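You operate a simulated robot arm through the tools that you are given. There is no shell and no other tool. Be economical: measure what you need, move in short steps, check, and stop when the job is done.

You are at the controls of a simulated robot arm. One attempt, no reset.

## Task
Turn the height dial to 170 mm. Push the bench cupboard door shut. Fetch the orange suction cup and set it on the under 200 m shelf. Take the blue suction cup from the bench top and leave it in the brown small tray. Put the yellow nozzle on the green tray. Put the narrow grey crate on the bench top away on the top of the shelf after post two. Do these in any order. Set down upright: orange suction cup, blue suction cup, yellow nozzle.
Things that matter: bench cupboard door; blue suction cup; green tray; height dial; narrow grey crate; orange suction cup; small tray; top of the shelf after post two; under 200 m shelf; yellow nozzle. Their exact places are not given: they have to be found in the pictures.

The check looks at the end state, three seconds after you hand in, the way a careful person would. Anything else that was tipped, shoved, dropped, spilled or broken makes it a failure.

## Robot
A 6-joint arm with a two-finger parallel gripper on a trunk, on a base that drives. Base frame: it is fixed to the floor where the robot stands at the start and does not move with it; the origin is under the middle of the robot, x ahead of it, y to its left, z up. Lengths are in mm, angles in rad, forces in N, time in s.
Its first joint turns from -2.897 to 2.897 rad. Places, roughly: bench cupboard door [300, 900, 500]; blue suction cup (5x5x5 cm) [600, -1000, 900]; height dial [700, -100, 900]; narrow grey crate (44x17x10 cm) [1100, -700, 900]; orange suction cup (5x5x5 cm) [600, -1100, 900]; small tray [1000, -1000, 750]; top of the shelf after post two [8500, -3700, 900]; under 200 m shelf [-1900, -300, 1000]; yellow nozzle (3x3x6 cm) [600, -800, 900]. Payload 3.43 kg.
Tool frame: the origin (TCP) lies between the finger pads and is the grasp point; the fingertips stand 34 mm ahead of it; z points along the fingers, y is the line along which they close. The gripper opens to 128 mm. The fingers are 24 mm wide and 12 mm thick; the gripper's body (48 by 130 mm) begins 96 mm behind the TCP.
Orientation is that of the tool frame in the base frame, as a unit quaternion [x, y, z, w]. With the fingers straight down and closing along the base's y, the tool's x points along the base's -x, its y along +y and its z along -z.

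## Interface
- The arm moves only by the tool arm_command. Its argument "moves" is a list of rows, each a list of 3 entries, a list of its own where there are three numbers: the turn, a rotation vector about the tool's x, y, z in rad, then the shift along the tool's x, y, z in mm, then the finger opening in mm, from 0 to 128. In form: [[[rx, ry, rz], [tx, ty, tz], fingers], ...]. A call has 1 to 10 rows; each row shifts and turns the commanded pose from where the row before left it, along the tool's axes as they then stand. A row lasts 0.2 s, in which the tool goes at most 50 mm and 0.15 rad; a call with a longer step from one row to the next is refused whole, and so is a gripper value outside its range. A pose out of reach is approached as far as the arm can. The call stops where the force on the tool passes 40 N (or 10 N more than at its start, if that is more) or the arm is blocked; 0.2 s more then pass. Each finger travels about 153 mm/s and halts on what it meets, pressing with about 41 N; the grip force reading is that of the motor and also rises with nothing between the fingers. The clock runs only during rows and for 0.2 s after the last one: add rows that do not move to give the fingers time. The reply holds the time, the measured pose of the TCP, the force on the tool along the base axes, the opening and the grip force, in the units named above and with some noise, with the torque about the TCP (base axes, N m) and any sound that the robot's microphone picked up, and new pictures: "pictures" is both (left out), scene, wrist or none.
- Cameras (640 x 400 px; columns grow to the right, rows downward): "scene" is now at [164.6, 229.7, 1197.5]; the picture's right is [0.10, -0.99, 0.00], its down [-0.59, -0.06, -0.80] and it looks along [0.80, 0.08, -0.60] (base axes); focal length 214 px, centre (320, 200). "wrist" rides on the gripper at [76, -11, -160] in the tool frame; the picture's right is [0.15, 0.99, 0.00], its down [-0.88, 0.13, -0.46] and it looks along [-0.45, 0.07, 0.89] (tool axes); focal length 234 px, centre (320, 200).
- roll_base(legs): drives the robot by 1 to 6 legs, each [ahead, left, turn to the left] in mm, mm and rad, along the robot's own axes; the way and the turn of a leg run together, so that a leg with both is an arc; at most 1500 mm and 3.142 rad a leg. The arm and the cameras ride along, it lands a little off, and it stops where it bumps. It gives what a move gives, and a new picture of the scene camera.
- pan_tilt(pan, tilt): turns the head with the scene camera to pan (to the left, within 2.496 rad either way) and tilt (down, from -0.506 to 1.204), counted from straight ahead of the robot. It gives what a move gives, and a new picture of the scene camera.
- pixel_to_xyz(camera, pixels): for up to 12 pixels [column, row] of the newest picture of that camera ("zoom" is the newest enlarged one), the place [x, y, z] in the base frame of the surface seen there, good to about 2 mm. No time passes.
- inspect(camera, box): a new picture of the part [left, top, right, bottom] of that camera's present view, enlarged. No time passes.
- hand_in(): hands the job in; it is judged then, once.

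Work in short steps. Measure before you move; look again where a grasp or a placing could have gone wrong, and mend it. You have 110 turns and 260 pictures in all, those below and enlarged ones among them. Open the gripper and draw the arm clear of the work before you hand the job in, unless the task says otherwise; then end with one line.

The tools are called after "Emit:" as name(argument=value, ...) on one line, values as JSON. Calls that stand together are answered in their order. arm_command: Moves the arm, as the interface text tells. Its arguments: {"type":"object","properties":{"moves":{"type":"array","items":{"type":"array"}},"pictures":{"type":"string","enum":["both","scene","wrist","none"]}},"required":["moves"]} The other tools are called the same way: roll_base (legs) drives the base; pan_tilt (pan, tilt) turns the head that bears the scene camera; pixel_to_xyz (camera, pixels) gives the place of the surface under pixels of a picture; inspect (camera, box) takes an enlarged picture of a part of a camera's view; hand_in () hands the job in.

At the start:

```text
time: 0.0
eef_pos: [787.8, -20.4, 1115.4]
tool_rot: [0.0, 1.0, 0.0, 0.0]
ft_force: [-0.6, 0.5, -1.0]
ft_torque: [0.02, -0.01, 0.0]
gripper_width: 127.9
finger_force: 0.0
robot x, y, heading: [4.1, 0.6, -0.001]
head pan, tilt: [0.105, 0.639]
```

scene: 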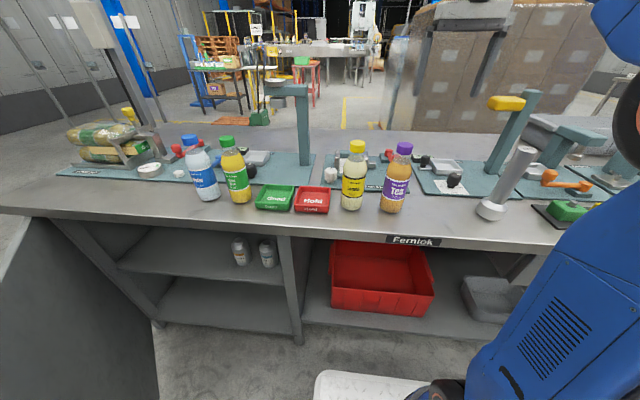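
wrist: 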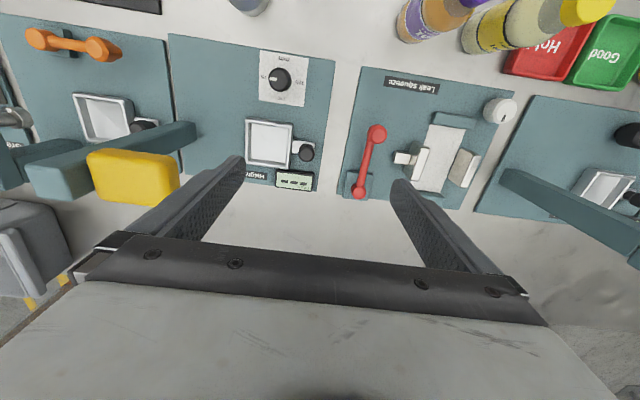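

The wrist picture shows a dial at (280,80) with a Height station label near (257,172). I enlarge it and look around with the head.

Emit:
inspect(camera="wrist", box=[230, 30, 350, 200])

Emit:
pixel_to_xyz(camera="wrist", pixels=[[280, 80], [273, 74], [288, 88], [262, 50], [306, 105], [306, 153], [295, 180], [262, 100]])

Emit:
pan_tilt(pan=-1.0, tilt=0.6)

```text
2.35 times, centred on (290, 115) of wrist
```

zoom: 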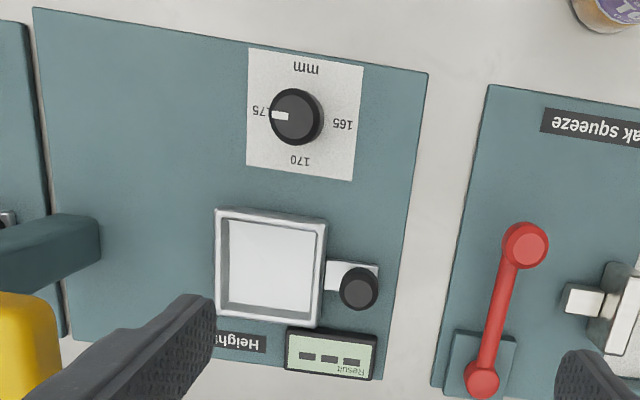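

```text
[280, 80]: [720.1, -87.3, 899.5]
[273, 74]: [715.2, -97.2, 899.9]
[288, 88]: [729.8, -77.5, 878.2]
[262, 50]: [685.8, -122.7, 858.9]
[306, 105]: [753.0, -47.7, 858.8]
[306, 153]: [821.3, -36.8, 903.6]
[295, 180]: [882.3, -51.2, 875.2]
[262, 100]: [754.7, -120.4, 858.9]
```

```text
time: 1.3
eef_pos: [787.9, -20.8, 1116.1]
tool_rot: [0.0, 1.0, 0.001, 0.0]
ft_force: [0.5, 0.3, -0.6]
ft_torque: [0.03, -0.01, 0.0]
gripper_width: 127.9
finger_force: 0.0
robot x, y, heading: [-1.2, 1.0, 0.001]
head pan, tilt: [-1.0, 0.6]
```

scene: 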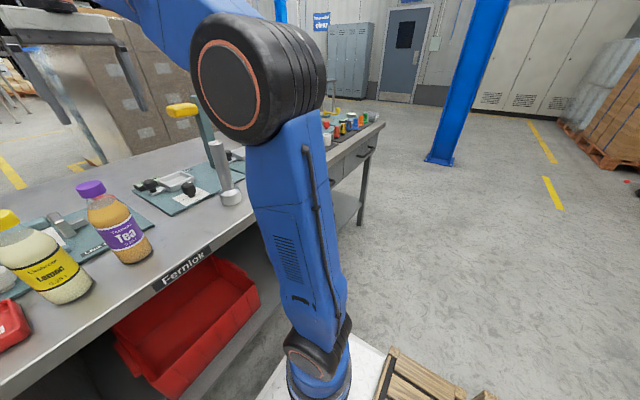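

The dial pointer is at 175 (wrist left, -y) and 170 lies toward +x. I check the neighbouring obstacles before coming down on the knob.

Emit:
pixel_to_xyz(camera="wrist", pixels=[[403, 30], [430, 15], [135, 175], [175, 155], [250, 5], [375, 133], [300, 150], [60, 40]])

Emit:
pan_tilt(pan=-0.1, tilt=0.5)

```text
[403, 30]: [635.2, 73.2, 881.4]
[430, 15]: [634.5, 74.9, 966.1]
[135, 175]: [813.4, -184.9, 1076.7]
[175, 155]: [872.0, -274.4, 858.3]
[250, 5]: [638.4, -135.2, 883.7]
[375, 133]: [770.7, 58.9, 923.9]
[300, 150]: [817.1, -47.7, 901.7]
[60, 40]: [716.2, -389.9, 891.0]
```

```text
time: 2.5
eef_pos: [788.1, -19.2, 1115.7]
tool_rot: [0.0, 1.0, 0.0, 0.0]
ft_force: [-0.8, 0.0, -0.2]
ft_torque: [-0.02, -0.01, -0.01]
gripper_width: 127.9
finger_force: 0.1
robot x, y, heading: [-2.5, 2.2, 0.002]
head pan, tilt: [-0.099, 0.499]
```

scene: 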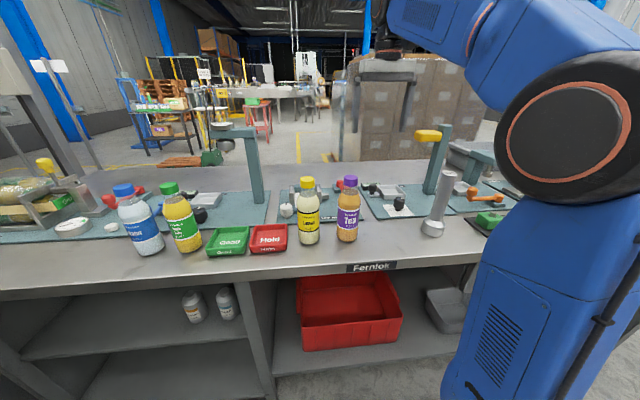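

The metal upright at scene (432,205)–(447,173) stands near the knob; I measure it and the press handle.

Emit:
pixel_to_xyz(camera="scene", pixels=[[430, 228], [440, 200], [447, 173], [349, 182], [428, 135], [398, 203], [440, 135]])

Emit:
inspect(camera="scene", box=[330, 120, 530, 245])

```text
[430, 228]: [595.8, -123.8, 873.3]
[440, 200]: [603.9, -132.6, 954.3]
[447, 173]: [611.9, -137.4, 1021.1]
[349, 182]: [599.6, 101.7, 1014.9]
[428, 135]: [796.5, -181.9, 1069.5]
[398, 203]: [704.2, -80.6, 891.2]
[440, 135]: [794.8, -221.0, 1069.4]
```

```text
3.20 times, centred on (430, 182) of scene
```

zoom: 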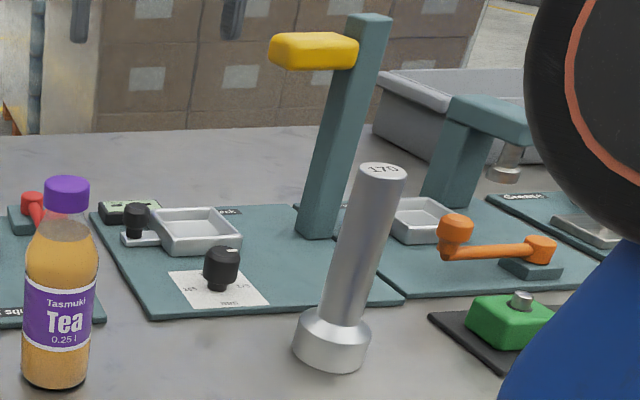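

The pin (top z≈1025) at (612,-137) must be avoided, so I'll grip with the camera turned to the +y side and then turn CCW. First move above the knob and turn CW 1.2 rad.

Emit:
arm_command(moves=[[[0, 0, 0], [36, -34, 0], 60], [[0, 0, 0], [36, -34, 0], 60], [[0, 0, 0.15], [0, 0, 0], 60], [[0, 0, 0.15], [0, 0, 0], 60], [[0, 0, 0.15], [0, 0, 0], 60], [[0, 0, 0.15], [0, 0, 0], 60], [[0, 0, 0.15], [0, 0, 0], 60], [[0, 0, 0.15], [0, 0, 0], 60], [[0, 0, 0.15], [0, 0, 0], 60], [[0, 0, 0.15], [0, 0, 0], 60]], pictures="wrist")

```text
time: 4.7
eef_pos: [715.6, -87.9, 1115.6]
tool_rot: [0.566, 0.824, 0.0, 0.001]
ft_force: [-0.9, -0.6, -0.1]
ft_torque: [0.02, -0.01, -0.02]
gripper_width: 59.9
finger_force: 0.0
robot x, y, heading: [0.8, 0.3, 0.003]
head pan, tilt: [-0.099, 0.499]
```

wrist: 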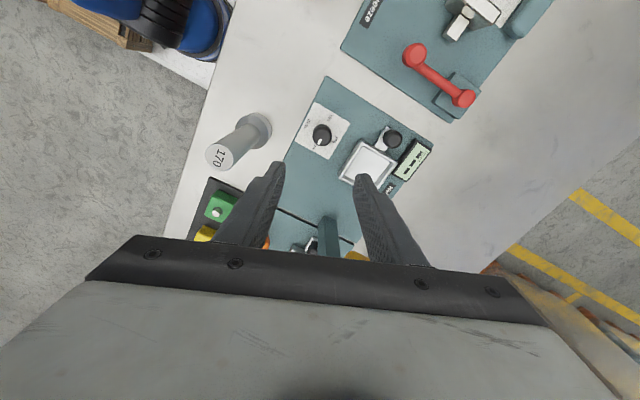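

The knob is at wrist (322,135), the pin top at (218,155). I zoom to get its centre and pointer.

Emit:
inspect(camera="wrist", box=[282, 95, 362, 165])

Emit:
pixel_to_xyz(camera="wrist", pixels=[[322, 133], [316, 132], [328, 132], [321, 139], [322, 126], [322, 101], [351, 121], [327, 160], [298, 138]])

```text
5.71 times, centred on (322, 130) of wrist
```

zoom: 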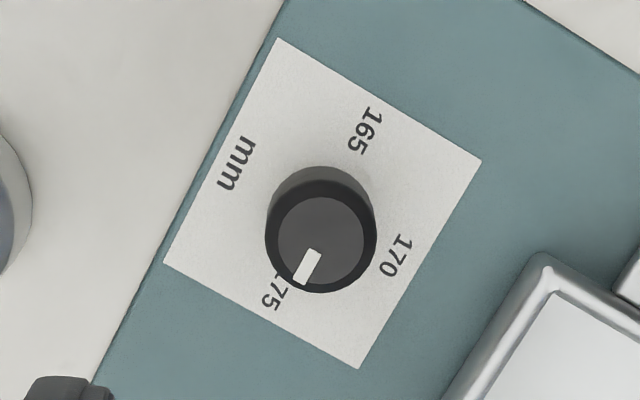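

```text
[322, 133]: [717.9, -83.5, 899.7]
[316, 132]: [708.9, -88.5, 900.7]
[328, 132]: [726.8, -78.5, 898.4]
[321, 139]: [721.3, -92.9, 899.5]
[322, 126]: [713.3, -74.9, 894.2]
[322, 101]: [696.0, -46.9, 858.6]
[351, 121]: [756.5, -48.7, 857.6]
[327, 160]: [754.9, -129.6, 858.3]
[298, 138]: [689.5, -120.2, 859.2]
```

Knob centre is about (720,-88), 175 and 170 are 90° apart. Descend to TCP z≈897 and grip.

Emit:
arm_command(moves=[[[0, 0, 0], [-1.4, 3.7, 44], 60], [[0, 0, 0], [0, 0, 44], 60], [[0, 0, 0], [0, 0, 44], 60], [[0, 0, 0], [0, 0, 44], 60], [[0, 0, 0], [0, 0, 42], 60]], pictures="wrist")

```text
time: 5.9
eef_pos: [718.9, -88.4, 897.6]
tool_rot: [0.564, 0.826, 0.0, 0.0]
ft_force: [0.3, 0.1, 0.2]
ft_torque: [-0.01, 0.01, -0.03]
gripper_width: 59.8
finger_force: 0.0
robot x, y, heading: [-2.4, -2.5, -0.002]
head pan, tilt: [-0.099, 0.499]
```

wrist: 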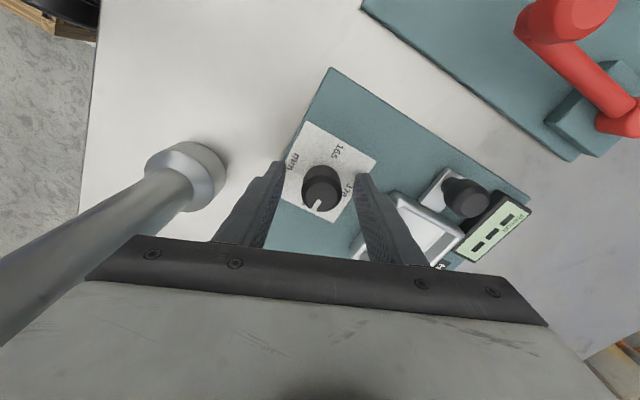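

The knob shows at (322,187), jaws around it; I check its centre relative to the TCP.

Emit:
inspect(camera="wrist", box=[270, 140, 390, 240])

Emit:
pixel_to_xyz(camera="wrist", pixels=[[321, 190], [309, 190], [335, 190], [321, 178], [321, 205]])

```text
4.00 times, centred on (330, 190) of wrist
```

zoom: 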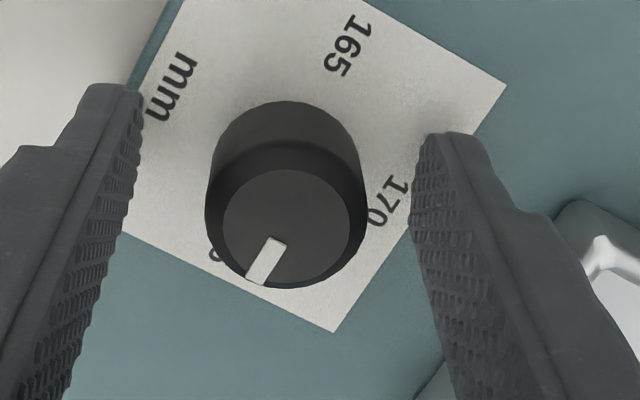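

```text
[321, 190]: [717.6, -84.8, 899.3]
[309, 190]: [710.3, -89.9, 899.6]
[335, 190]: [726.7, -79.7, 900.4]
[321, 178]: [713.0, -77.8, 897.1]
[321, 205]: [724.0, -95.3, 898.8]
```

Knob top centre is (720.5,-89.5), within 2 mm of the TCP. Grip and then turn CCW in a first batch.

Emit:
arm_command(moves=[[[0, 0, 0], [-1, 1.5, 0], 40], [[0, 0, 0], [0, 0, 0], 15], [[0, 0, 0], [0, 0, 0], 15], [[0, 0, -0.15], [0, 0, 0], 15], [[0, 0, -0.15], [0, 0, 0], 15], [[0, 0, -0.15], [0, 0, 0], 15], [[0, 0, -0.15], [0, 0, 0], 15], [[0, 0, -0.15], [0, 0, 0], 15]], pictures="wrist")

Emit:
inspect(camera="wrist", box=[270, 140, 390, 240])

```text
time: 7.7
eef_pos: [719.8, -90.4, 897.9]
tool_rot: [0.222, 0.975, 0.0, -0.001]
ft_force: [-29.2, -14.1, -11.9]
ft_torque: [-0.28, 1.02, -0.03]
gripper_width: 31.5
finger_force: 45.5
robot x, y, heading: [-0.7, 0.8, -0.002]
head pan, tilt: [-0.099, 0.499]
```

wrist: 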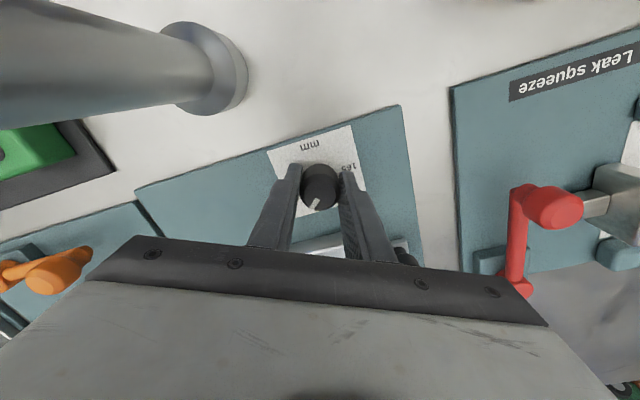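

```text
4.00 times, centred on (330, 190) of wrist
```

zoom: 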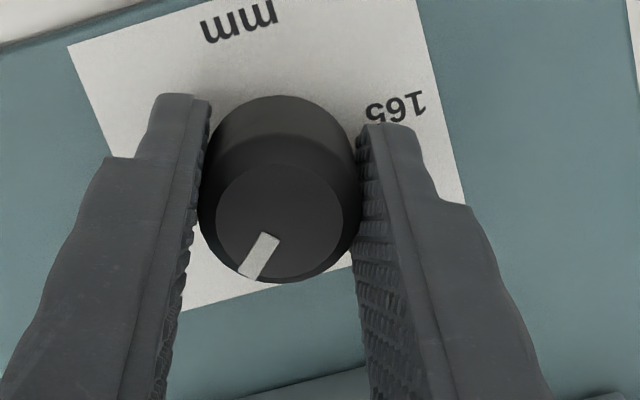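

The knob turns with the jaws (0.75 rad so far); there's a 30 N side force, so I relieve it with a small shift and go on for another 0.75 rad.

Emit:
arm_command(moves=[[[0, 0, 0], [1, -1.3, 0], 15], [[0, 0, -0.15], [0, 0, 0], 15], [[0, 0, -0.15], [0, 0, 0], 15], [[0, 0, -0.15], [0, 0, 0], 15], [[0, 0, -0.15], [0, 0, 0], 15], [[0, 0, -0.15], [0, 0, 0], 15], [[0, 0, 0], [0, 0, 0], 15]], pictures="wrist")

Emit:
inspect(camera="wrist", box=[270, 140, 390, 240])

```text
time: 9.3
eef_pos: [720.4, -90.4, 896.5]
tool_rot: [-0.149, 0.989, 0.0, 0.0]
ft_force: [-13.2, -22.2, -22.7]
ft_torque: [-0.62, 0.68, 0.02]
gripper_width: 31.4
finger_force: 44.9
robot x, y, heading: [0.6, -0.5, 0.0]
head pan, tilt: [-0.099, 0.499]
```

wrist: 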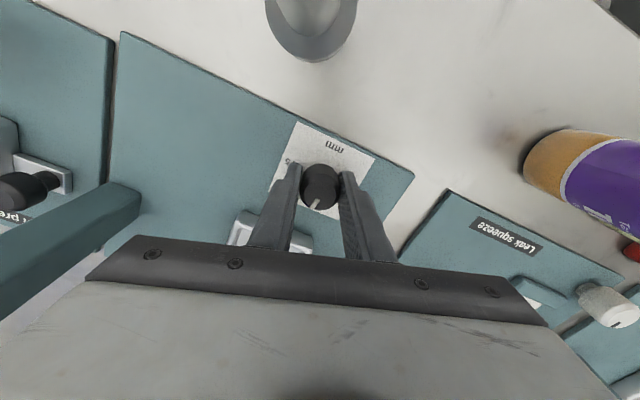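

```text
4.00 times, centred on (330, 190) of wrist
```

zoom: 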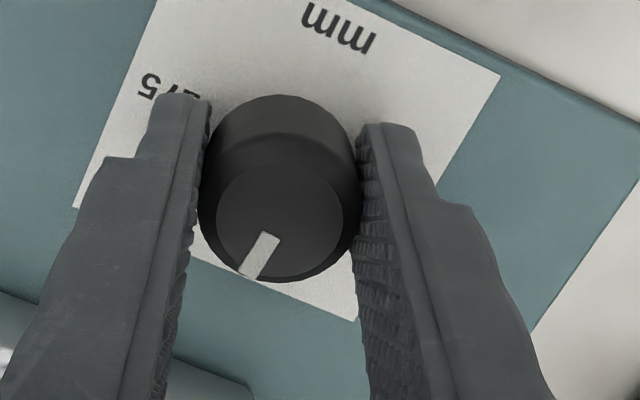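

Measured turn is 86°; I turn the last 0.07 rad, release and rise to read the pointer.

Emit:
arm_command(moves=[[[0, 0, -0.07], [0, 0, 0], 15], [[0, 0, 0], [0, 0, 0], 15], [[0, 0, 0], [0, 0, 0], 60], [[0, 0, 0], [0, 0, 0], 60], [[0, 0, 0], [0, 0, -40], 60], [[0, 0, 0], [0, 0, -40], 60], [[0, 0, 0], [0, 0, -20], 60]], pictures="wrist")

Emit:
inspect(camera="wrist", box=[270, 110, 390, 200])

```text
time: 10.9
eef_pos: [720.5, -90.4, 997.7]
tool_rot: [-0.183, 0.983, 0.0, 0.0]
ft_force: [-0.4, -0.7, 0.5]
ft_torque: [0.01, 0.01, -0.02]
gripper_width: 60.1
finger_force: 0.1
robot x, y, heading: [-2.3, -0.0, 0.0]
head pan, tilt: [-0.099, 0.499]
```

wrist: 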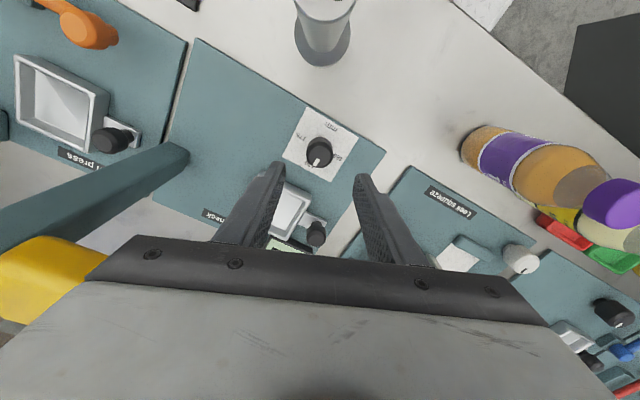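

```text
4.44 times, centred on (330, 155) of wrist
```

zoom: 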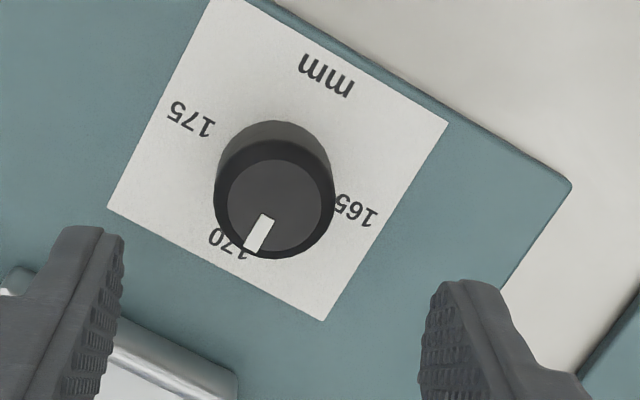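

The pointer looks close to 170 but maybe a few degrees off; I take a tighter zoom to measure it.

Emit:
inspect(camera="wrist", box=[304, 138, 336, 170])

Emit:
inspect(camera="wrist", box=[280, 105, 360, 185])

```text
12.50 times, centred on (320, 154) of wrist
```

zoom: 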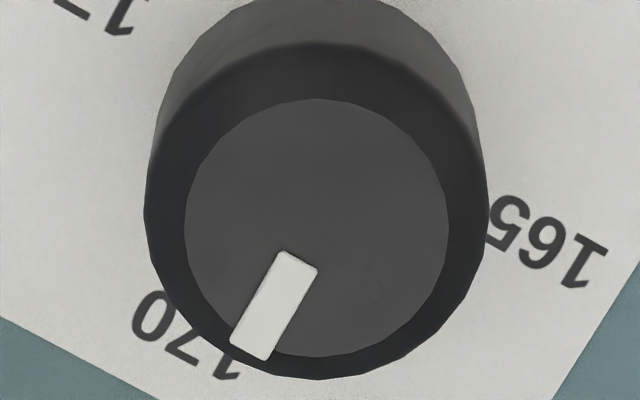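

```text
5.00 times, centred on (320, 145) of wrist
```

zoom: 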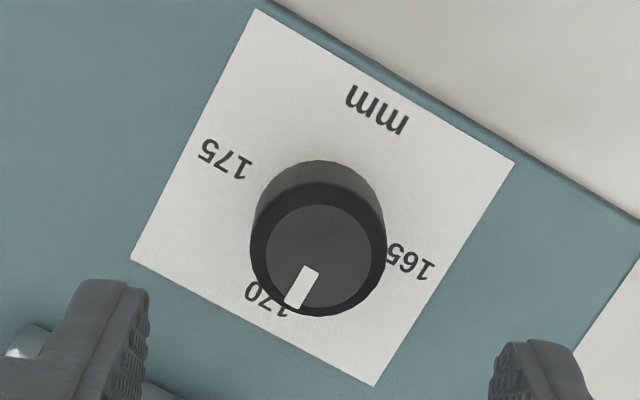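

Pointer matches 170 within 1° – dial done. I raise the arm and survey to the right.

Emit:
arm_command(moves=[[[0, 0, 0.15], [0, 0, -45], 60], [[0, 0, 0.15], [0, 0, -45], 60], [[0, 0, 0.07], [0, 0, -45], 60]], pictures="none")

Emit:
pan_tilt(pan=-1.4, tilt=0.5)

Emit:
pan_tilt(pan=1.2, tilt=0.6)

Emit:
pan_tilt(pan=2.4, tilt=0.3)

Emit:
pan_tilt(pan=-2.4, tilt=0.3)

```text
time: 11.7
eef_pos: [719.8, -89.0, 1134.3]
tool_rot: [0.001, 1.0, 0.0, -0.001]
ft_force: [0.0, 0.3, 0.4]
ft_torque: [0.01, 0.02, -0.03]
gripper_width: 59.9
finger_force: 0.1
robot x, y, heading: [0.4, -1.3, -0.003]
head pan, tilt: [-0.099, 0.499]
```

```text
time: 13.2
eef_pos: [720.1, -90.6, 1133.4]
tool_rot: [0.0, 1.0, 0.0, 0.0]
ft_force: [-0.5, -0.5, 0.1]
ft_torque: [0.01, -0.02, -0.02]
gripper_width: 60.2
finger_force: 0.0
robot x, y, heading: [-1.7, 0.5, -0.008]
head pan, tilt: [-1.4, 0.499]
```

scene: 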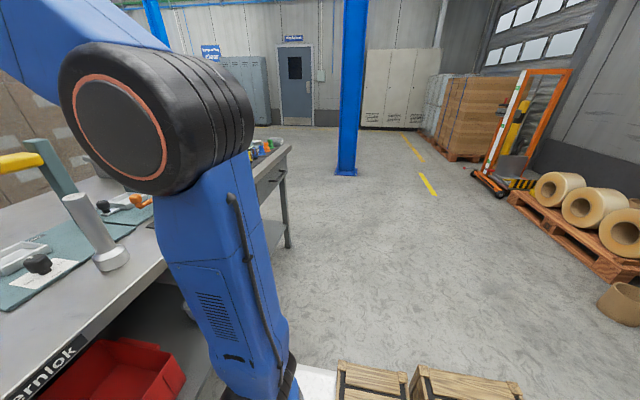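

```text
time: 15.5
eef_pos: [719.7, -90.8, 1132.8]
tool_rot: [0.001, 1.0, -0.001, -0.001]
ft_force: [-0.4, 0.1, -0.5]
ft_torque: [0.03, -0.02, -0.03]
gripper_width: 60.1
finger_force: 0.1
robot x, y, heading: [-0.2, 1.1, 0.0]
head pan, tilt: [1.201, 0.6]
```

scene: 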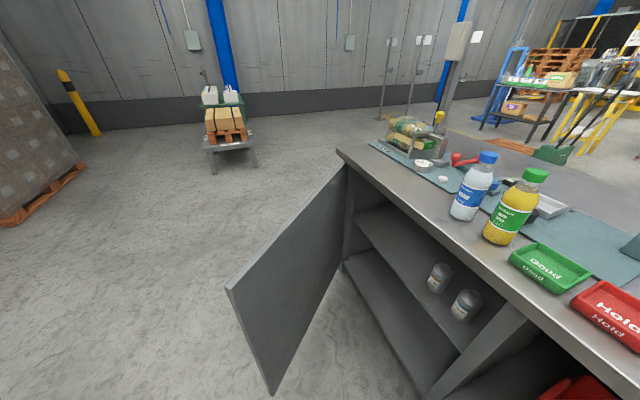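

```text
time: 16.9
eef_pos: [720.8, -90.9, 1132.2]
tool_rot: [0.001, 1.0, 0.0, -0.001]
ft_force: [0.0, 0.1, -0.2]
ft_torque: [-0.04, 0.0, 0.02]
gripper_width: 60.0
finger_force: 0.1
robot x, y, heading: [4.4, -2.3, -0.0]
head pan, tilt: [2.4, 0.3]
```

scene: 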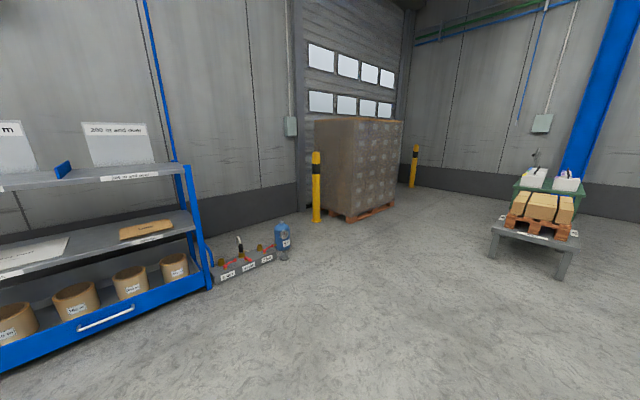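

```text
time: 20.7
eef_pos: [719.3, -90.1, 1132.6]
tool_rot: [0.0, 1.0, 0.0, 0.0]
ft_force: [-0.2, 0.3, -1.2]
ft_torque: [0.02, -0.01, -0.02]
gripper_width: 60.0
finger_force: 0.0
robot x, y, heading: [4.8, 0.6, -0.005]
head pan, tilt: [-2.4, 0.3]
```

scene: 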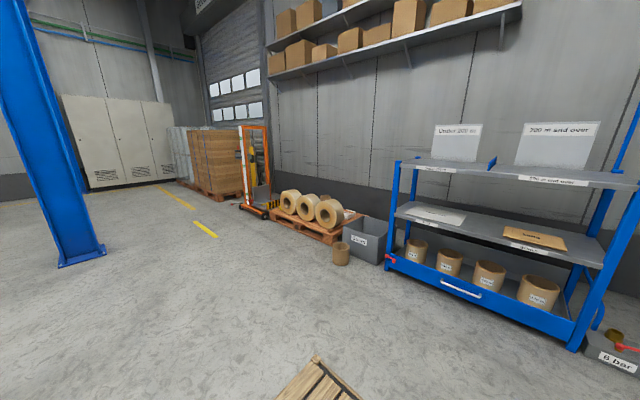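

The "Under 200 m" section is the left part of the rack's top shelf at scene (440,165). I measure it and the wooden crate on the floor, and zoom for labels.

Emit:
pixel_to_xyz(camera="scene", pixels=[[435, 169], [410, 160], [470, 160], [480, 176], [405, 165], [455, 130], [315, 360], [300, 395], [350, 398], [390, 258]])

Emit:
inspect(camera="scene", box=[380, 110, 620, 260])

Emit:
pan_tilt(pan=-1.5, tilt=1.1)

```text
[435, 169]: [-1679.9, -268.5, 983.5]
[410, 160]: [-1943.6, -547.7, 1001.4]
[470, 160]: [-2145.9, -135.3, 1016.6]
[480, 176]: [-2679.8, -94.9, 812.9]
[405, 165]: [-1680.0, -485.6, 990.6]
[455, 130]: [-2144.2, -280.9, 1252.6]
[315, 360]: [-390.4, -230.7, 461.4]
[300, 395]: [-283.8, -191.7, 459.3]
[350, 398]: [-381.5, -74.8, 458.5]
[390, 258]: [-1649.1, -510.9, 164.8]
```

```text
2.67 times, centred on (500, 185) of scene
```

zoom: 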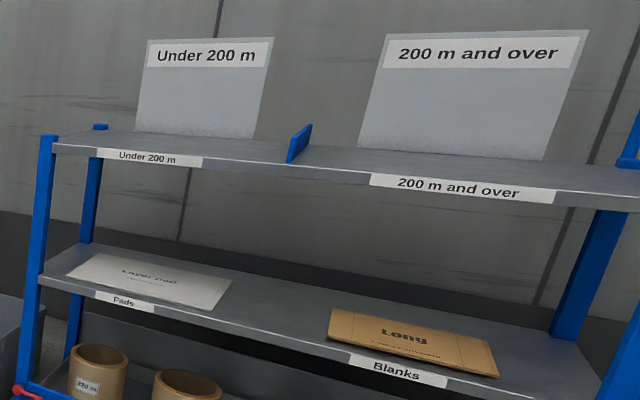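

```text
time: 21.9
eef_pos: [720.3, -90.4, 1132.5]
tool_rot: [0.001, 1.0, 0.0, 0.0]
ft_force: [-0.3, 0.1, -0.5]
ft_torque: [-0.01, 0.0, -0.04]
gripper_width: 59.9
finger_force: 0.0
robot x, y, heading: [0.1, -0.2, 0.002]
head pan, tilt: [-1.499, 1.1]
```

scene: 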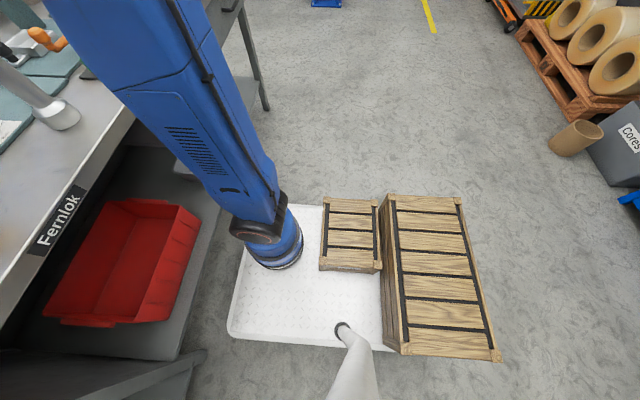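

The wooden crates ride on the robot's own deck. I lift and draw back the arm, then drive right along the bench.

Emit:
arm_command(moves=[[[0, 0, 0], [0, 0, -45], 60], [[0, 0, 0], [0, 0, -45], 60], [[0, 0, 0], [20, 0, -45], 60], [[0, 0, 0], [45, 0, 0], 60], [[0, 0, 0], [45, 0, 0], 60], [[0, 0, 0], [45, 0, 0], 60]], pictures="none")

Emit:
roll_base(legs=[[0, -800, 0]])

Emit:
pan_tilt(pan=0.2, tilt=0.7)

```text
time: 23.3
eef_pos: [565.1, -91.5, 1159.5]
tool_rot: [0.0, 1.0, -0.001, 0.002]
ft_force: [1.4, 0.8, -1.1]
ft_torque: [0.0, 0.07, 0.0]
gripper_width: 60.0
finger_force: 0.1
out of reach, approached as far as the arm can: row 1, 2, 3, 4, 5, 6
robot x, y, heading: [1.6, 0.8, -0.001]
head pan, tilt: [-1.499, 1.1]
```

```text
time: 27.7
eef_pos: [557.7, -910.6, 1159.4]
tool_rot: [0.006, 1.0, 0.0, 0.003]
ft_force: [-0.6, 0.3, -0.1]
ft_torque: [-0.01, 0.04, -0.01]
gripper_width: 59.8
finger_force: 0.1
robot x, y, heading: [-4.7, -809.6, -0.011]
head pan, tilt: [-1.499, 1.1]
```

scene: 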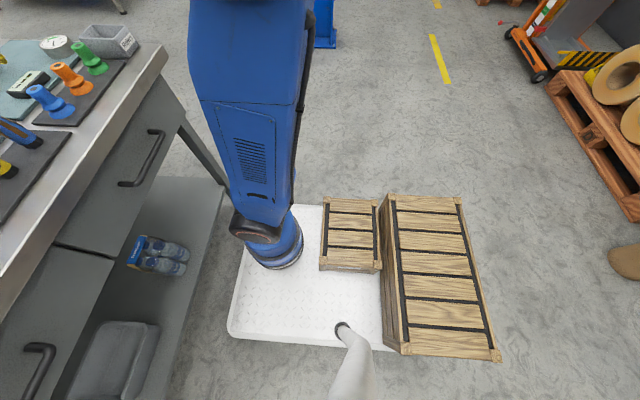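

```text
time: 29.4
eef_pos: [558.6, -910.5, 1160.1]
tool_rot: [0.007, 1.0, 0.0, 0.002]
ft_force: [0.7, -0.7, -0.5]
ft_torque: [0.02, 0.0, -0.01]
gripper_width: 60.0
finger_force: 0.0
robot x, y, heading: [-5.7, -810.5, -0.014]
head pan, tilt: [0.201, 0.7]
```

scene: 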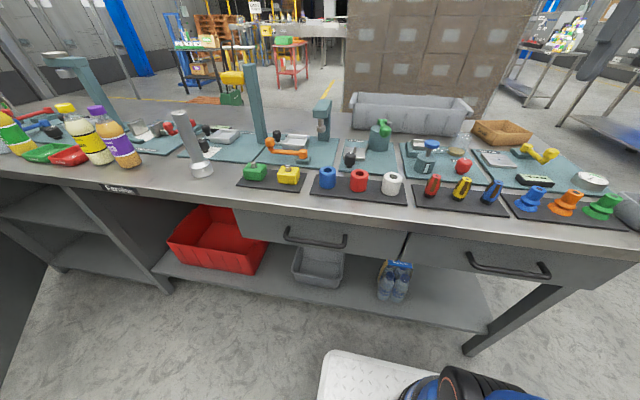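

All bench items are visible: suction cups at (530,200),(566,203), small handles at (463,188), grey crate at (410,112), brown tray at (502,130). I zoom and measure.

Emit:
inspect(camera="scene", box=[400, 110, 640, 240])

Emit:
pixel_to_xyz(camera="scene", pixels=[[530, 192], [566, 196], [463, 188], [462, 180], [410, 98], [360, 96], [468, 108], [350, 125], [405, 130], [502, 132], [480, 123], [530, 133]])

Emit:
inspect(camera="scene", box=[330, 80, 550, 160])

```text
2.67 times, centred on (520, 175) of scene
```

zoom: 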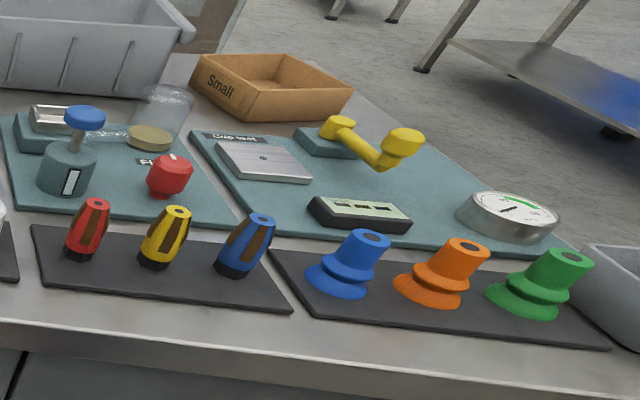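

```text
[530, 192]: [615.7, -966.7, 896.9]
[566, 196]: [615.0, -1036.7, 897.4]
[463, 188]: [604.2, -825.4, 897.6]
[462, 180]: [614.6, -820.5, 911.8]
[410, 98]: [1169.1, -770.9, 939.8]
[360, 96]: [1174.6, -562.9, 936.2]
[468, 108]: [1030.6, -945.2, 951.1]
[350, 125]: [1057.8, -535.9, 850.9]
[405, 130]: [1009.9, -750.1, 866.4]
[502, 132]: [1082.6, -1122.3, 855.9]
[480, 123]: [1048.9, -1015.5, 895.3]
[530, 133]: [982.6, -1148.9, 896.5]
```

```text
2.91 times, centred on (440, 120) of scene
```

zoom: 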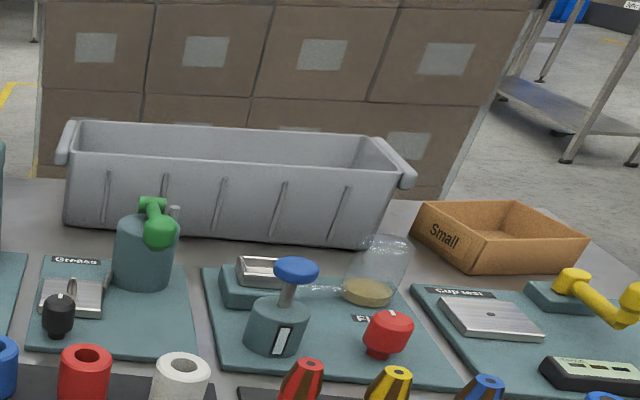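

Nozzle is the yellow tapered piece (604,-823), cups at (615,-967) and (615,-1037). I take a wrist view after shifting above the blue cup.

Emit:
arm_command(moves=[[[0, 0, 0], [-45, -10, 0], 90], [[0, 0, 0], [0, -45, 0], 90]], pictures="wrist")

Emit:
pan_tilt(pan=-0.6, tilt=0.9)

```text
time: 30.0
eef_pos: [603.0, -964.2, 1156.4]
tool_rot: [0.007, 1.0, 0.001, 0.002]
ft_force: [-0.4, -0.1, 0.1]
ft_torque: [0.01, -0.04, 0.0]
gripper_width: 90.1
finger_force: 0.1
robot x, y, heading: [-3.5, -815.4, -0.013]
head pan, tilt: [0.201, 0.7]
```

wrist: 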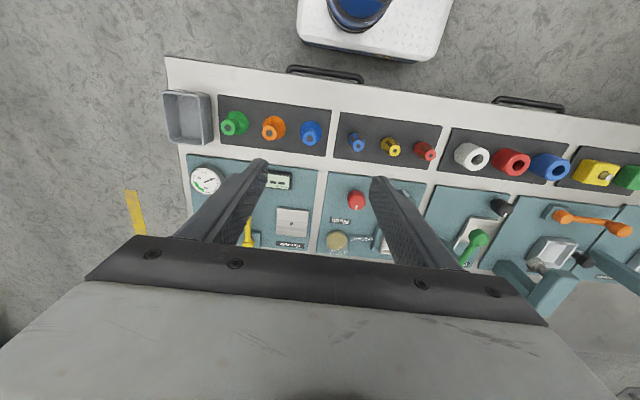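

```text
time: 31.1
eef_pos: [602.9, -964.1, 1157.2]
tool_rot: [0.008, 1.0, 0.0, 0.003]
ft_force: [1.1, 0.1, 0.0]
ft_torque: [0.02, 0.0, 0.0]
gripper_width: 89.9
finger_force: 0.1
robot x, y, heading: [-5.4, -809.5, -0.014]
head pan, tilt: [-0.6, 0.901]
```

scene: 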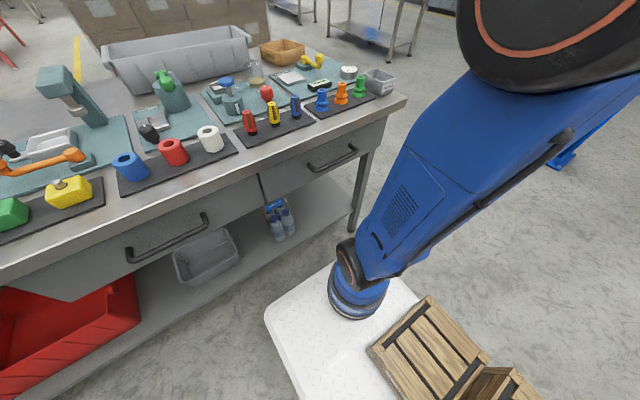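

Blue cup at wrist (311,132). I measure the cups, the platform edge (scene 265,320), the arm foot and the bench edge.

Emit:
pixel_to_xyz(camera="scene", pixels=[[270, 310], [340, 262], [358, 300], [355, 320], [265, 155], [400, 100], [300, 385], [215, 215], [350, 158]])

Emit:
pixel_to_xyz(camera="wrist", pixels=[[311, 128], [311, 140], [304, 132], [321, 132], [273, 124], [392, 146], [235, 120], [425, 150], [357, 140]])

Emit:
inspect(camera="wrist", box=[210, 90, 450, 180])

```text
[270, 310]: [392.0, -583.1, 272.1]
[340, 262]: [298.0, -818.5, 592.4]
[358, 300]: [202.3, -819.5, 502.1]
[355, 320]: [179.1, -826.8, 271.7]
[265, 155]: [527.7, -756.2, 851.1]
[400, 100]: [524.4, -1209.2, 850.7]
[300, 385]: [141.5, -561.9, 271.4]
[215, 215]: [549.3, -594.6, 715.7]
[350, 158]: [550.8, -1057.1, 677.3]
```

```text
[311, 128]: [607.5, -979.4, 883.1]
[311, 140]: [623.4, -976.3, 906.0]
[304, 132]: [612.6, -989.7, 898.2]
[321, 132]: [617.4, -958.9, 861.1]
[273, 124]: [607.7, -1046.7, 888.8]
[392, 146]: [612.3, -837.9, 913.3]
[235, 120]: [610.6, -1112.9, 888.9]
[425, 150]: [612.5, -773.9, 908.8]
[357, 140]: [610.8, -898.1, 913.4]
```

```text
2.67 times, centred on (330, 135) of wrist
```

zoom: 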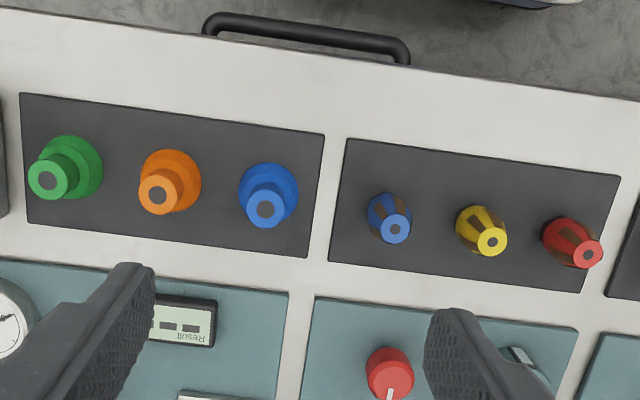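

Blue cup centre about (617,-978), neighbours 65 mm away in y, so I'll close along x: turn the tool 90° and centre above it.

Emit:
arm_command(moves=[[[0, 0, 0.15], [-13, -13, 0], 80], [[0, 0, 0.15], [0, 0, 20], 80], [[0, 0, 0.15], [0, 0, 20], 80], [[0, 0, 0.15], [0, 0, 20], 80], [[0, 0, 0.15], [0, 0, 20], 80], [[0, 0, 0.15], [0, 0, 20], 80], [[0, 0, 0.15], [0, 0, 20], 80], [[0, 0, 0.15], [0, 0, 20], 80], [[0, 0, 0.15], [0, 0, 0], 80], [[0, 0, 0.15], [0, 0, 0], 80]], pictures="wrist")

Emit:
inspect(camera="wrist", box=[240, 80, 400, 200])

```text
time: 33.3
eef_pos: [615.4, -977.8, 1019.6]
tool_rot: [0.687, 0.726, 0.002, 0.002]
ft_force: [-0.5, -0.8, -0.3]
ft_torque: [0.01, -0.02, 0.03]
gripper_width: 79.8
finger_force: 0.0
robot x, y, heading: [-5.1, -812.8, -0.012]
head pan, tilt: [-0.6, 0.901]
```

wrist: 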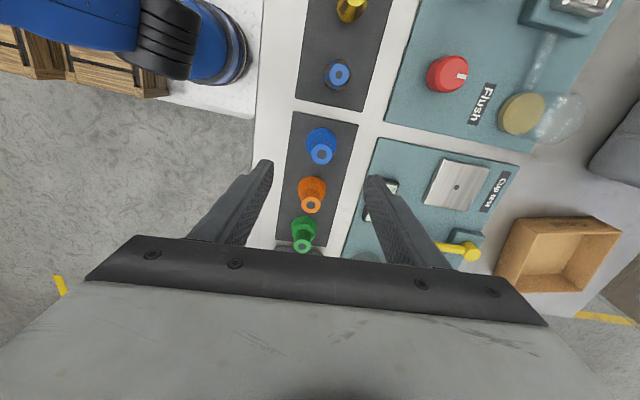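

```text
3.33 times, centred on (320, 140) of wrist
```

zoom: 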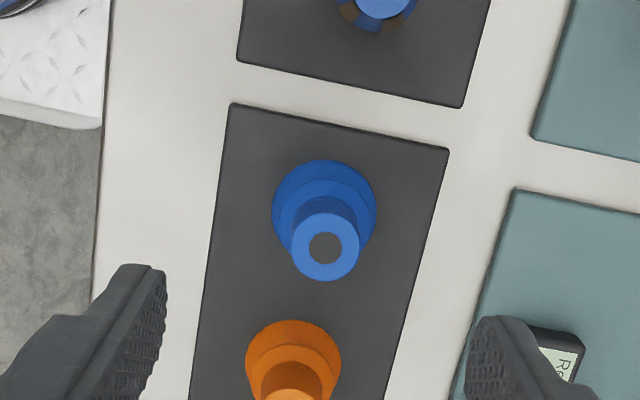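

Top ring of the blue cup is at pixel (321.5,154), nearly under the TCP. I measure rim points.

Emit:
pixel_to_xyz(camera="wrist", pixels=[[321.5, 146], [321.5, 162], [313, 154], [330, 154], [306, 141], [337, 143], [320, 130], [340, 170]])

```text
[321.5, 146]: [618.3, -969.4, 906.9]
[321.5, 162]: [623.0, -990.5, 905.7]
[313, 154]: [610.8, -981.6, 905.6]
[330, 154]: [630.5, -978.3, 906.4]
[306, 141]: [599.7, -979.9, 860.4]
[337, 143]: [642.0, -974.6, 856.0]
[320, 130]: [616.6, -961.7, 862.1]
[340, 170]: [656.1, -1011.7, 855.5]
```

Cup top centre (620.6,-980), z 906. Shift +5 x, -2 y, descend to z≈904 and grip.

Emit:
arm_command(moves=[[[0, 0, 0], [-2, 5, 40], 80], [[0, 0, 0], [0, 0, 40], 80], [[0, 0, 0], [0, 0, 36], 70], [[0, 0, 0], [0, 0, 0], 10], [[0, 0, 0], [0, 0, 0], 10], [[0, 0, 0], [0, 0, 0], 10]], pictures="wrist")

```text
time: 34.7
eef_pos: [621.1, -982.0, 903.0]
tool_rot: [0.686, 0.727, 0.002, 0.002]
ft_force: [-0.6, 0.1, -0.1]
ft_torque: [-0.01, 0.03, -0.01]
gripper_width: 22.8
finger_force: 41.1
robot x, y, heading: [-8.0, -815.2, -0.015]
head pan, tilt: [-0.6, 0.901]
```

wrist: 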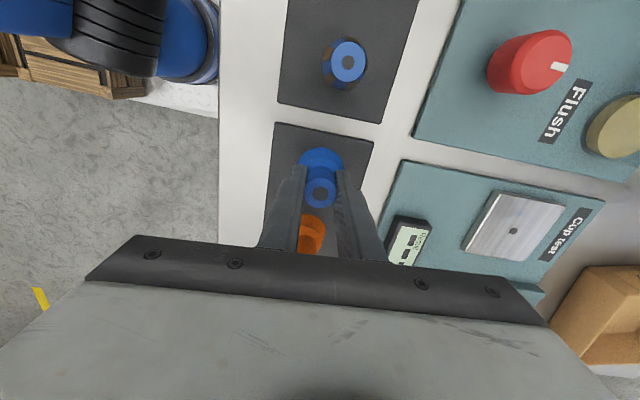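

Gripped at 22.8 mm. Lift and carry toward the brown tray.

Emit:
arm_command(moves=[[[0, 0, 0], [0, 0, -40], 10], [[0, 0, 0], [0, 0, -45], 10], [[0, 0, 0], [0, 0, -45], 10], [[0, 0, 0], [-13, 41, 0], 10], [[0, 0, 0], [-13, 41, 0], 10], [[0, 0, 0], [-13, 41, 0], 10], [[0, 0, 0], [-13, 41, 0], 10], [[0, 0, 0], [-13, 41, 0], 10], [[0, 0, 0], [-13, 41, 0], 10], [[0, 0, 0], [-13, 41, 0], 10]], pictures="wrist")

Emit:
pan_tilt(pan=-0.25, tilt=0.5)

```text
time: 36.9
eef_pos: [911.8, -1053.6, 1035.7]
tool_rot: [0.686, 0.727, 0.002, 0.002]
ft_force: [0.1, -0.7, 0.9]
ft_torque: [0.01, -0.11, -0.01]
gripper_width: 22.6
finger_force: 41.6
robot x, y, heading: [-5.2, -814.8, -0.015]
head pan, tilt: [-0.6, 0.901]
```

wrist: 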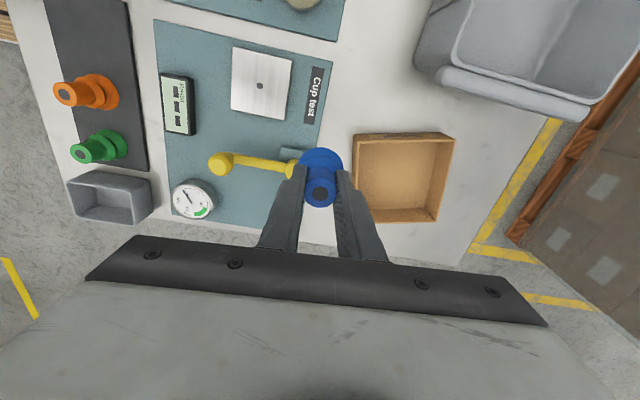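

```text
time: 37.8
eef_pos: [912.8, -1054.2, 1035.0]
tool_rot: [0.687, 0.727, 0.001, 0.002]
ft_force: [0.7, -0.6, 0.1]
ft_torque: [0.01, -0.01, 0.02]
gripper_width: 22.8
finger_force: 41.4
robot x, y, heading: [-2.6, -810.3, -0.017]
head pan, tilt: [-0.25, 0.499]
```

scene: 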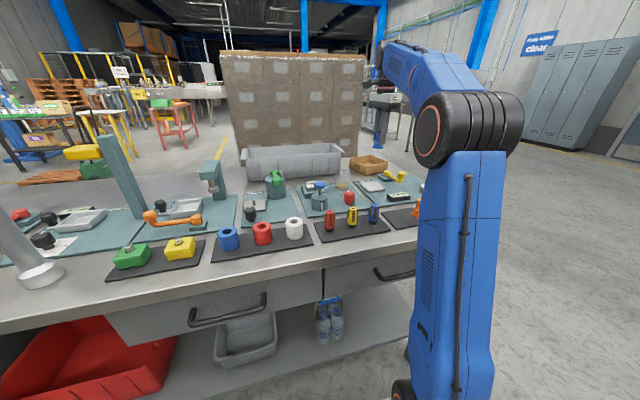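

The tray is at wrist (403,178). Measure its floor corners and rim.

Emit:
pixel_to_xyz(camera="wrist", pixels=[[403, 178], [365, 150], [435, 150], [428, 205], [370, 205], [357, 137], [452, 137], [438, 220], [320, 200]])

```text
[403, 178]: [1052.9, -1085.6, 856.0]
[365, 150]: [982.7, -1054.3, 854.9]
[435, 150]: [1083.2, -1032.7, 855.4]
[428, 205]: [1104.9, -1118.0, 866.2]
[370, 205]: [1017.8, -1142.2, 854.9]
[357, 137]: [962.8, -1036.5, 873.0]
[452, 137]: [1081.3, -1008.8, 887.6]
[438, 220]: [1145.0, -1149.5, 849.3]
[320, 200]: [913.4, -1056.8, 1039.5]
```

Tray floor centre ≈ (1040,-1085,855.5). Move over and lower to TCP z≈906 in two stages.

Emit:
arm_command(moves=[[[0, 0, 0], [-12.7, 40, 0], 10], [[0, 0, 0], [-12.7, 40, 0], 10], [[0, 0, 0], [-12.7, 40, 0], 10], [[0, 0, 0], [0, 0, 0], 10], [[0, 0, 0], [0, 0, 30], 10], [[0, 0, 0], [0, 0, 30], 10]], pictures="wrist")

```text
time: 39.2
eef_pos: [1036.1, -1086.1, 975.2]
tool_rot: [0.686, 0.727, 0.002, 0.002]
ft_force: [0.7, 0.0, -0.1]
ft_torque: [0.0, -0.03, -0.01]
gripper_width: 22.8
finger_force: 41.4
robot x, y, heading: [-3.1, -812.0, -0.012]
head pan, tilt: [-0.25, 0.499]
```

wrist: 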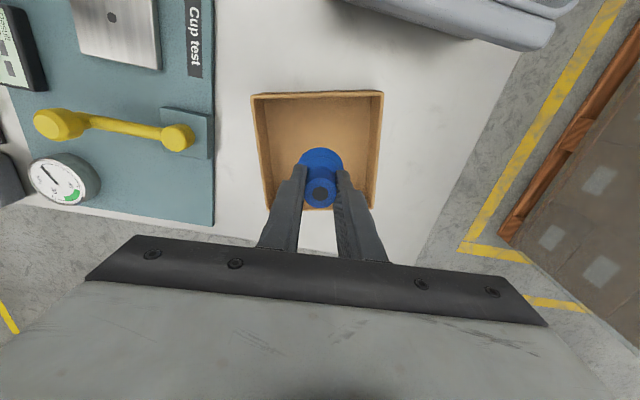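

Cup is centred over the tray. Lower 69 mm, release, rise.

Emit:
arm_command(moves=[[[0, 0, 0], [0, 0, 35], 10], [[0, 0, 0], [0, 0, 34], 10], [[0, 0, 0], [0, 0, 0], 10], [[0, 0, 0], [0, 0, 0], 60], [[0, 0, 0], [0, 0, 0], 60], [[0, 0, 0], [0, 0, -40], 60], [[0, 0, 0], [0, 0, -40], 60], [[0, 0, 0], [0, 0, -40], 60]], pictures="wrist")

```text
time: 41.0
eef_pos: [1034.9, -1083.9, 1024.2]
tool_rot: [0.686, 0.727, 0.002, 0.003]
ft_force: [0.3, 0.2, 0.5]
ft_torque: [0.01, -0.03, 0.02]
gripper_width: 60.0
finger_force: 0.0
robot x, y, heading: [-1.4, -813.5, -0.011]
head pan, tilt: [-0.25, 0.499]
```

wrist: 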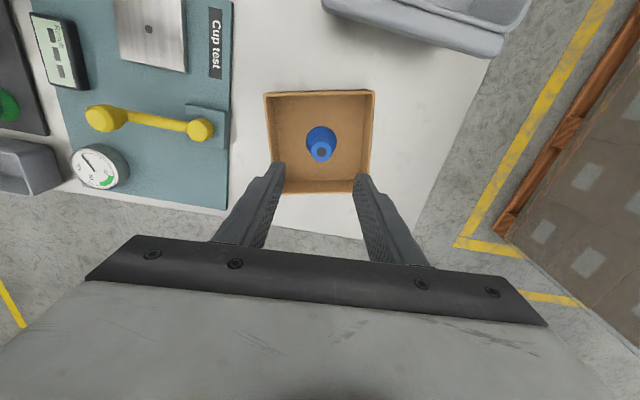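

Blue cup stands upright in the tray. Now I move back to above the yellow nozzle at about (610,-836).

Emit:
arm_command(moves=[[[0, 0, 0], [27, -41, -4], 60], [[0, 0, 0], [27, -41, -4], 60], [[0, 0, 0], [27, -41, -4], 60], [[0, 0, 0], [27, -41, -4], 60], [[0, 0, 0], [27, -41, -4], 60], [[0, 0, 0], [27, -41, 0], 60], [[0, 0, 0], [27, -41, 0], 60], [[0, 0, 0], [27, -41, 0], 60], [[0, 0, 0], [27, -41, 0], 60], [[0, 0, 0], [27, -41, 0], 60]], pictures="wrist")

Emit:
inspect(camera="wrist", box=[240, 80, 400, 200])

```text
time: 43.2
eef_pos: [612.7, -840.2, 1041.5]
tool_rot: [0.687, 0.727, 0.0, 0.002]
ft_force: [1.4, 0.0, -0.9]
ft_torque: [0.02, 0.07, -0.05]
gripper_width: 60.1
finger_force: 0.2
robot x, y, heading: [-2.7, -811.9, -0.013]
head pan, tilt: [-0.25, 0.499]
```

wrist: 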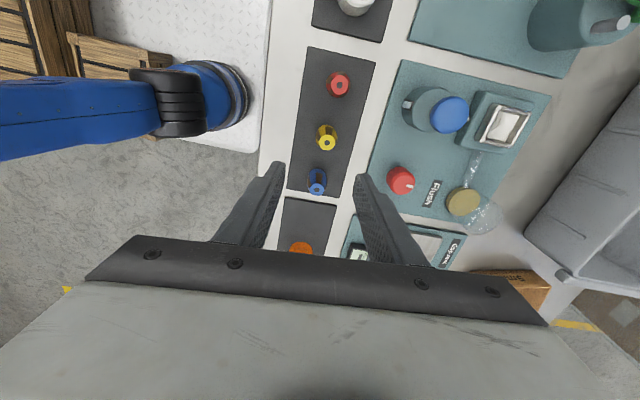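

```text
3.33 times, centred on (320, 140) of wrist
```

zoom: 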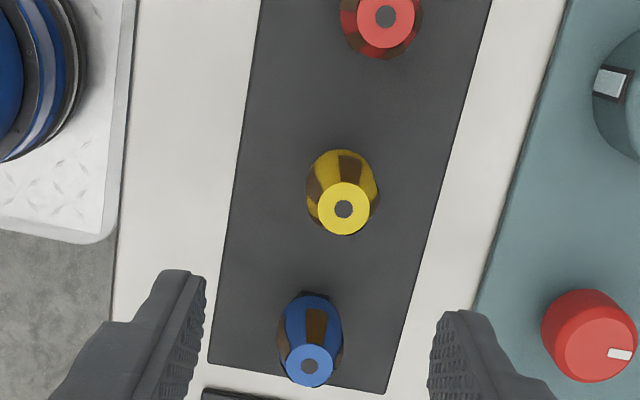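

Yellow nozzle's top is at pixel (327,143); I measure its rim.

Emit:
pixel_to_xyz(camera="wrist", pixels=[[327, 137], [327, 148], [321.5, 143], [332.5, 143], [350, 150], [316, 139]])

```text
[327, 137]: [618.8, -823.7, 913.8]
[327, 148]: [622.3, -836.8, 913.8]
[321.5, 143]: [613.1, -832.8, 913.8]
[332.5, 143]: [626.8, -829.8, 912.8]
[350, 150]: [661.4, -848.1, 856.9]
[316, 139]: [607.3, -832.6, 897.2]
```

Nozzle centre (620,-831), top z 914. Shift, descend to z≈899 and grip.

Emit:
arm_command(moves=[[[0, 0, 0], [8.6, 8, 36], 60], [[0, 0, 0], [0, 0, 36], 60], [[0, 0, 0], [0, 0, 36], 60], [[0, 0, 0], [0, 0, 34], 60], [[0, 0, 0], [0, 0, 0], 10], [[0, 0, 0], [0, 0, 0], 10], [[0, 0, 0], [0, 0, 0], 10]], pictures="wrist")

```text
time: 44.8
eef_pos: [616.6, -830.4, 900.5]
tool_rot: [0.687, 0.727, 0.002, 0.002]
ft_force: [0.7, 0.2, -0.7]
ft_torque: [0.01, 0.01, -0.04]
gripper_width: 26.6
finger_force: 40.7
robot x, y, heading: [-5.5, -813.1, -0.016]
head pan, tilt: [-0.25, 0.499]
```

wrist: 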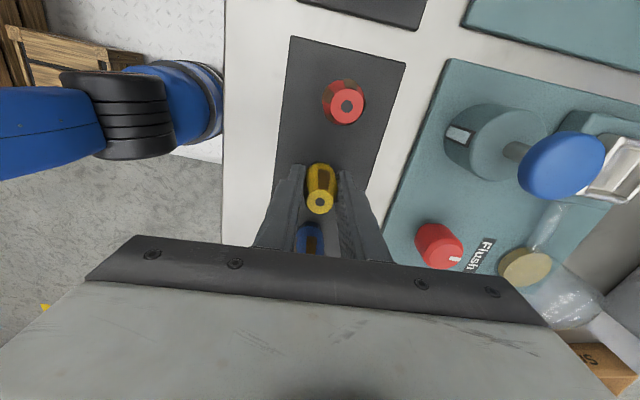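

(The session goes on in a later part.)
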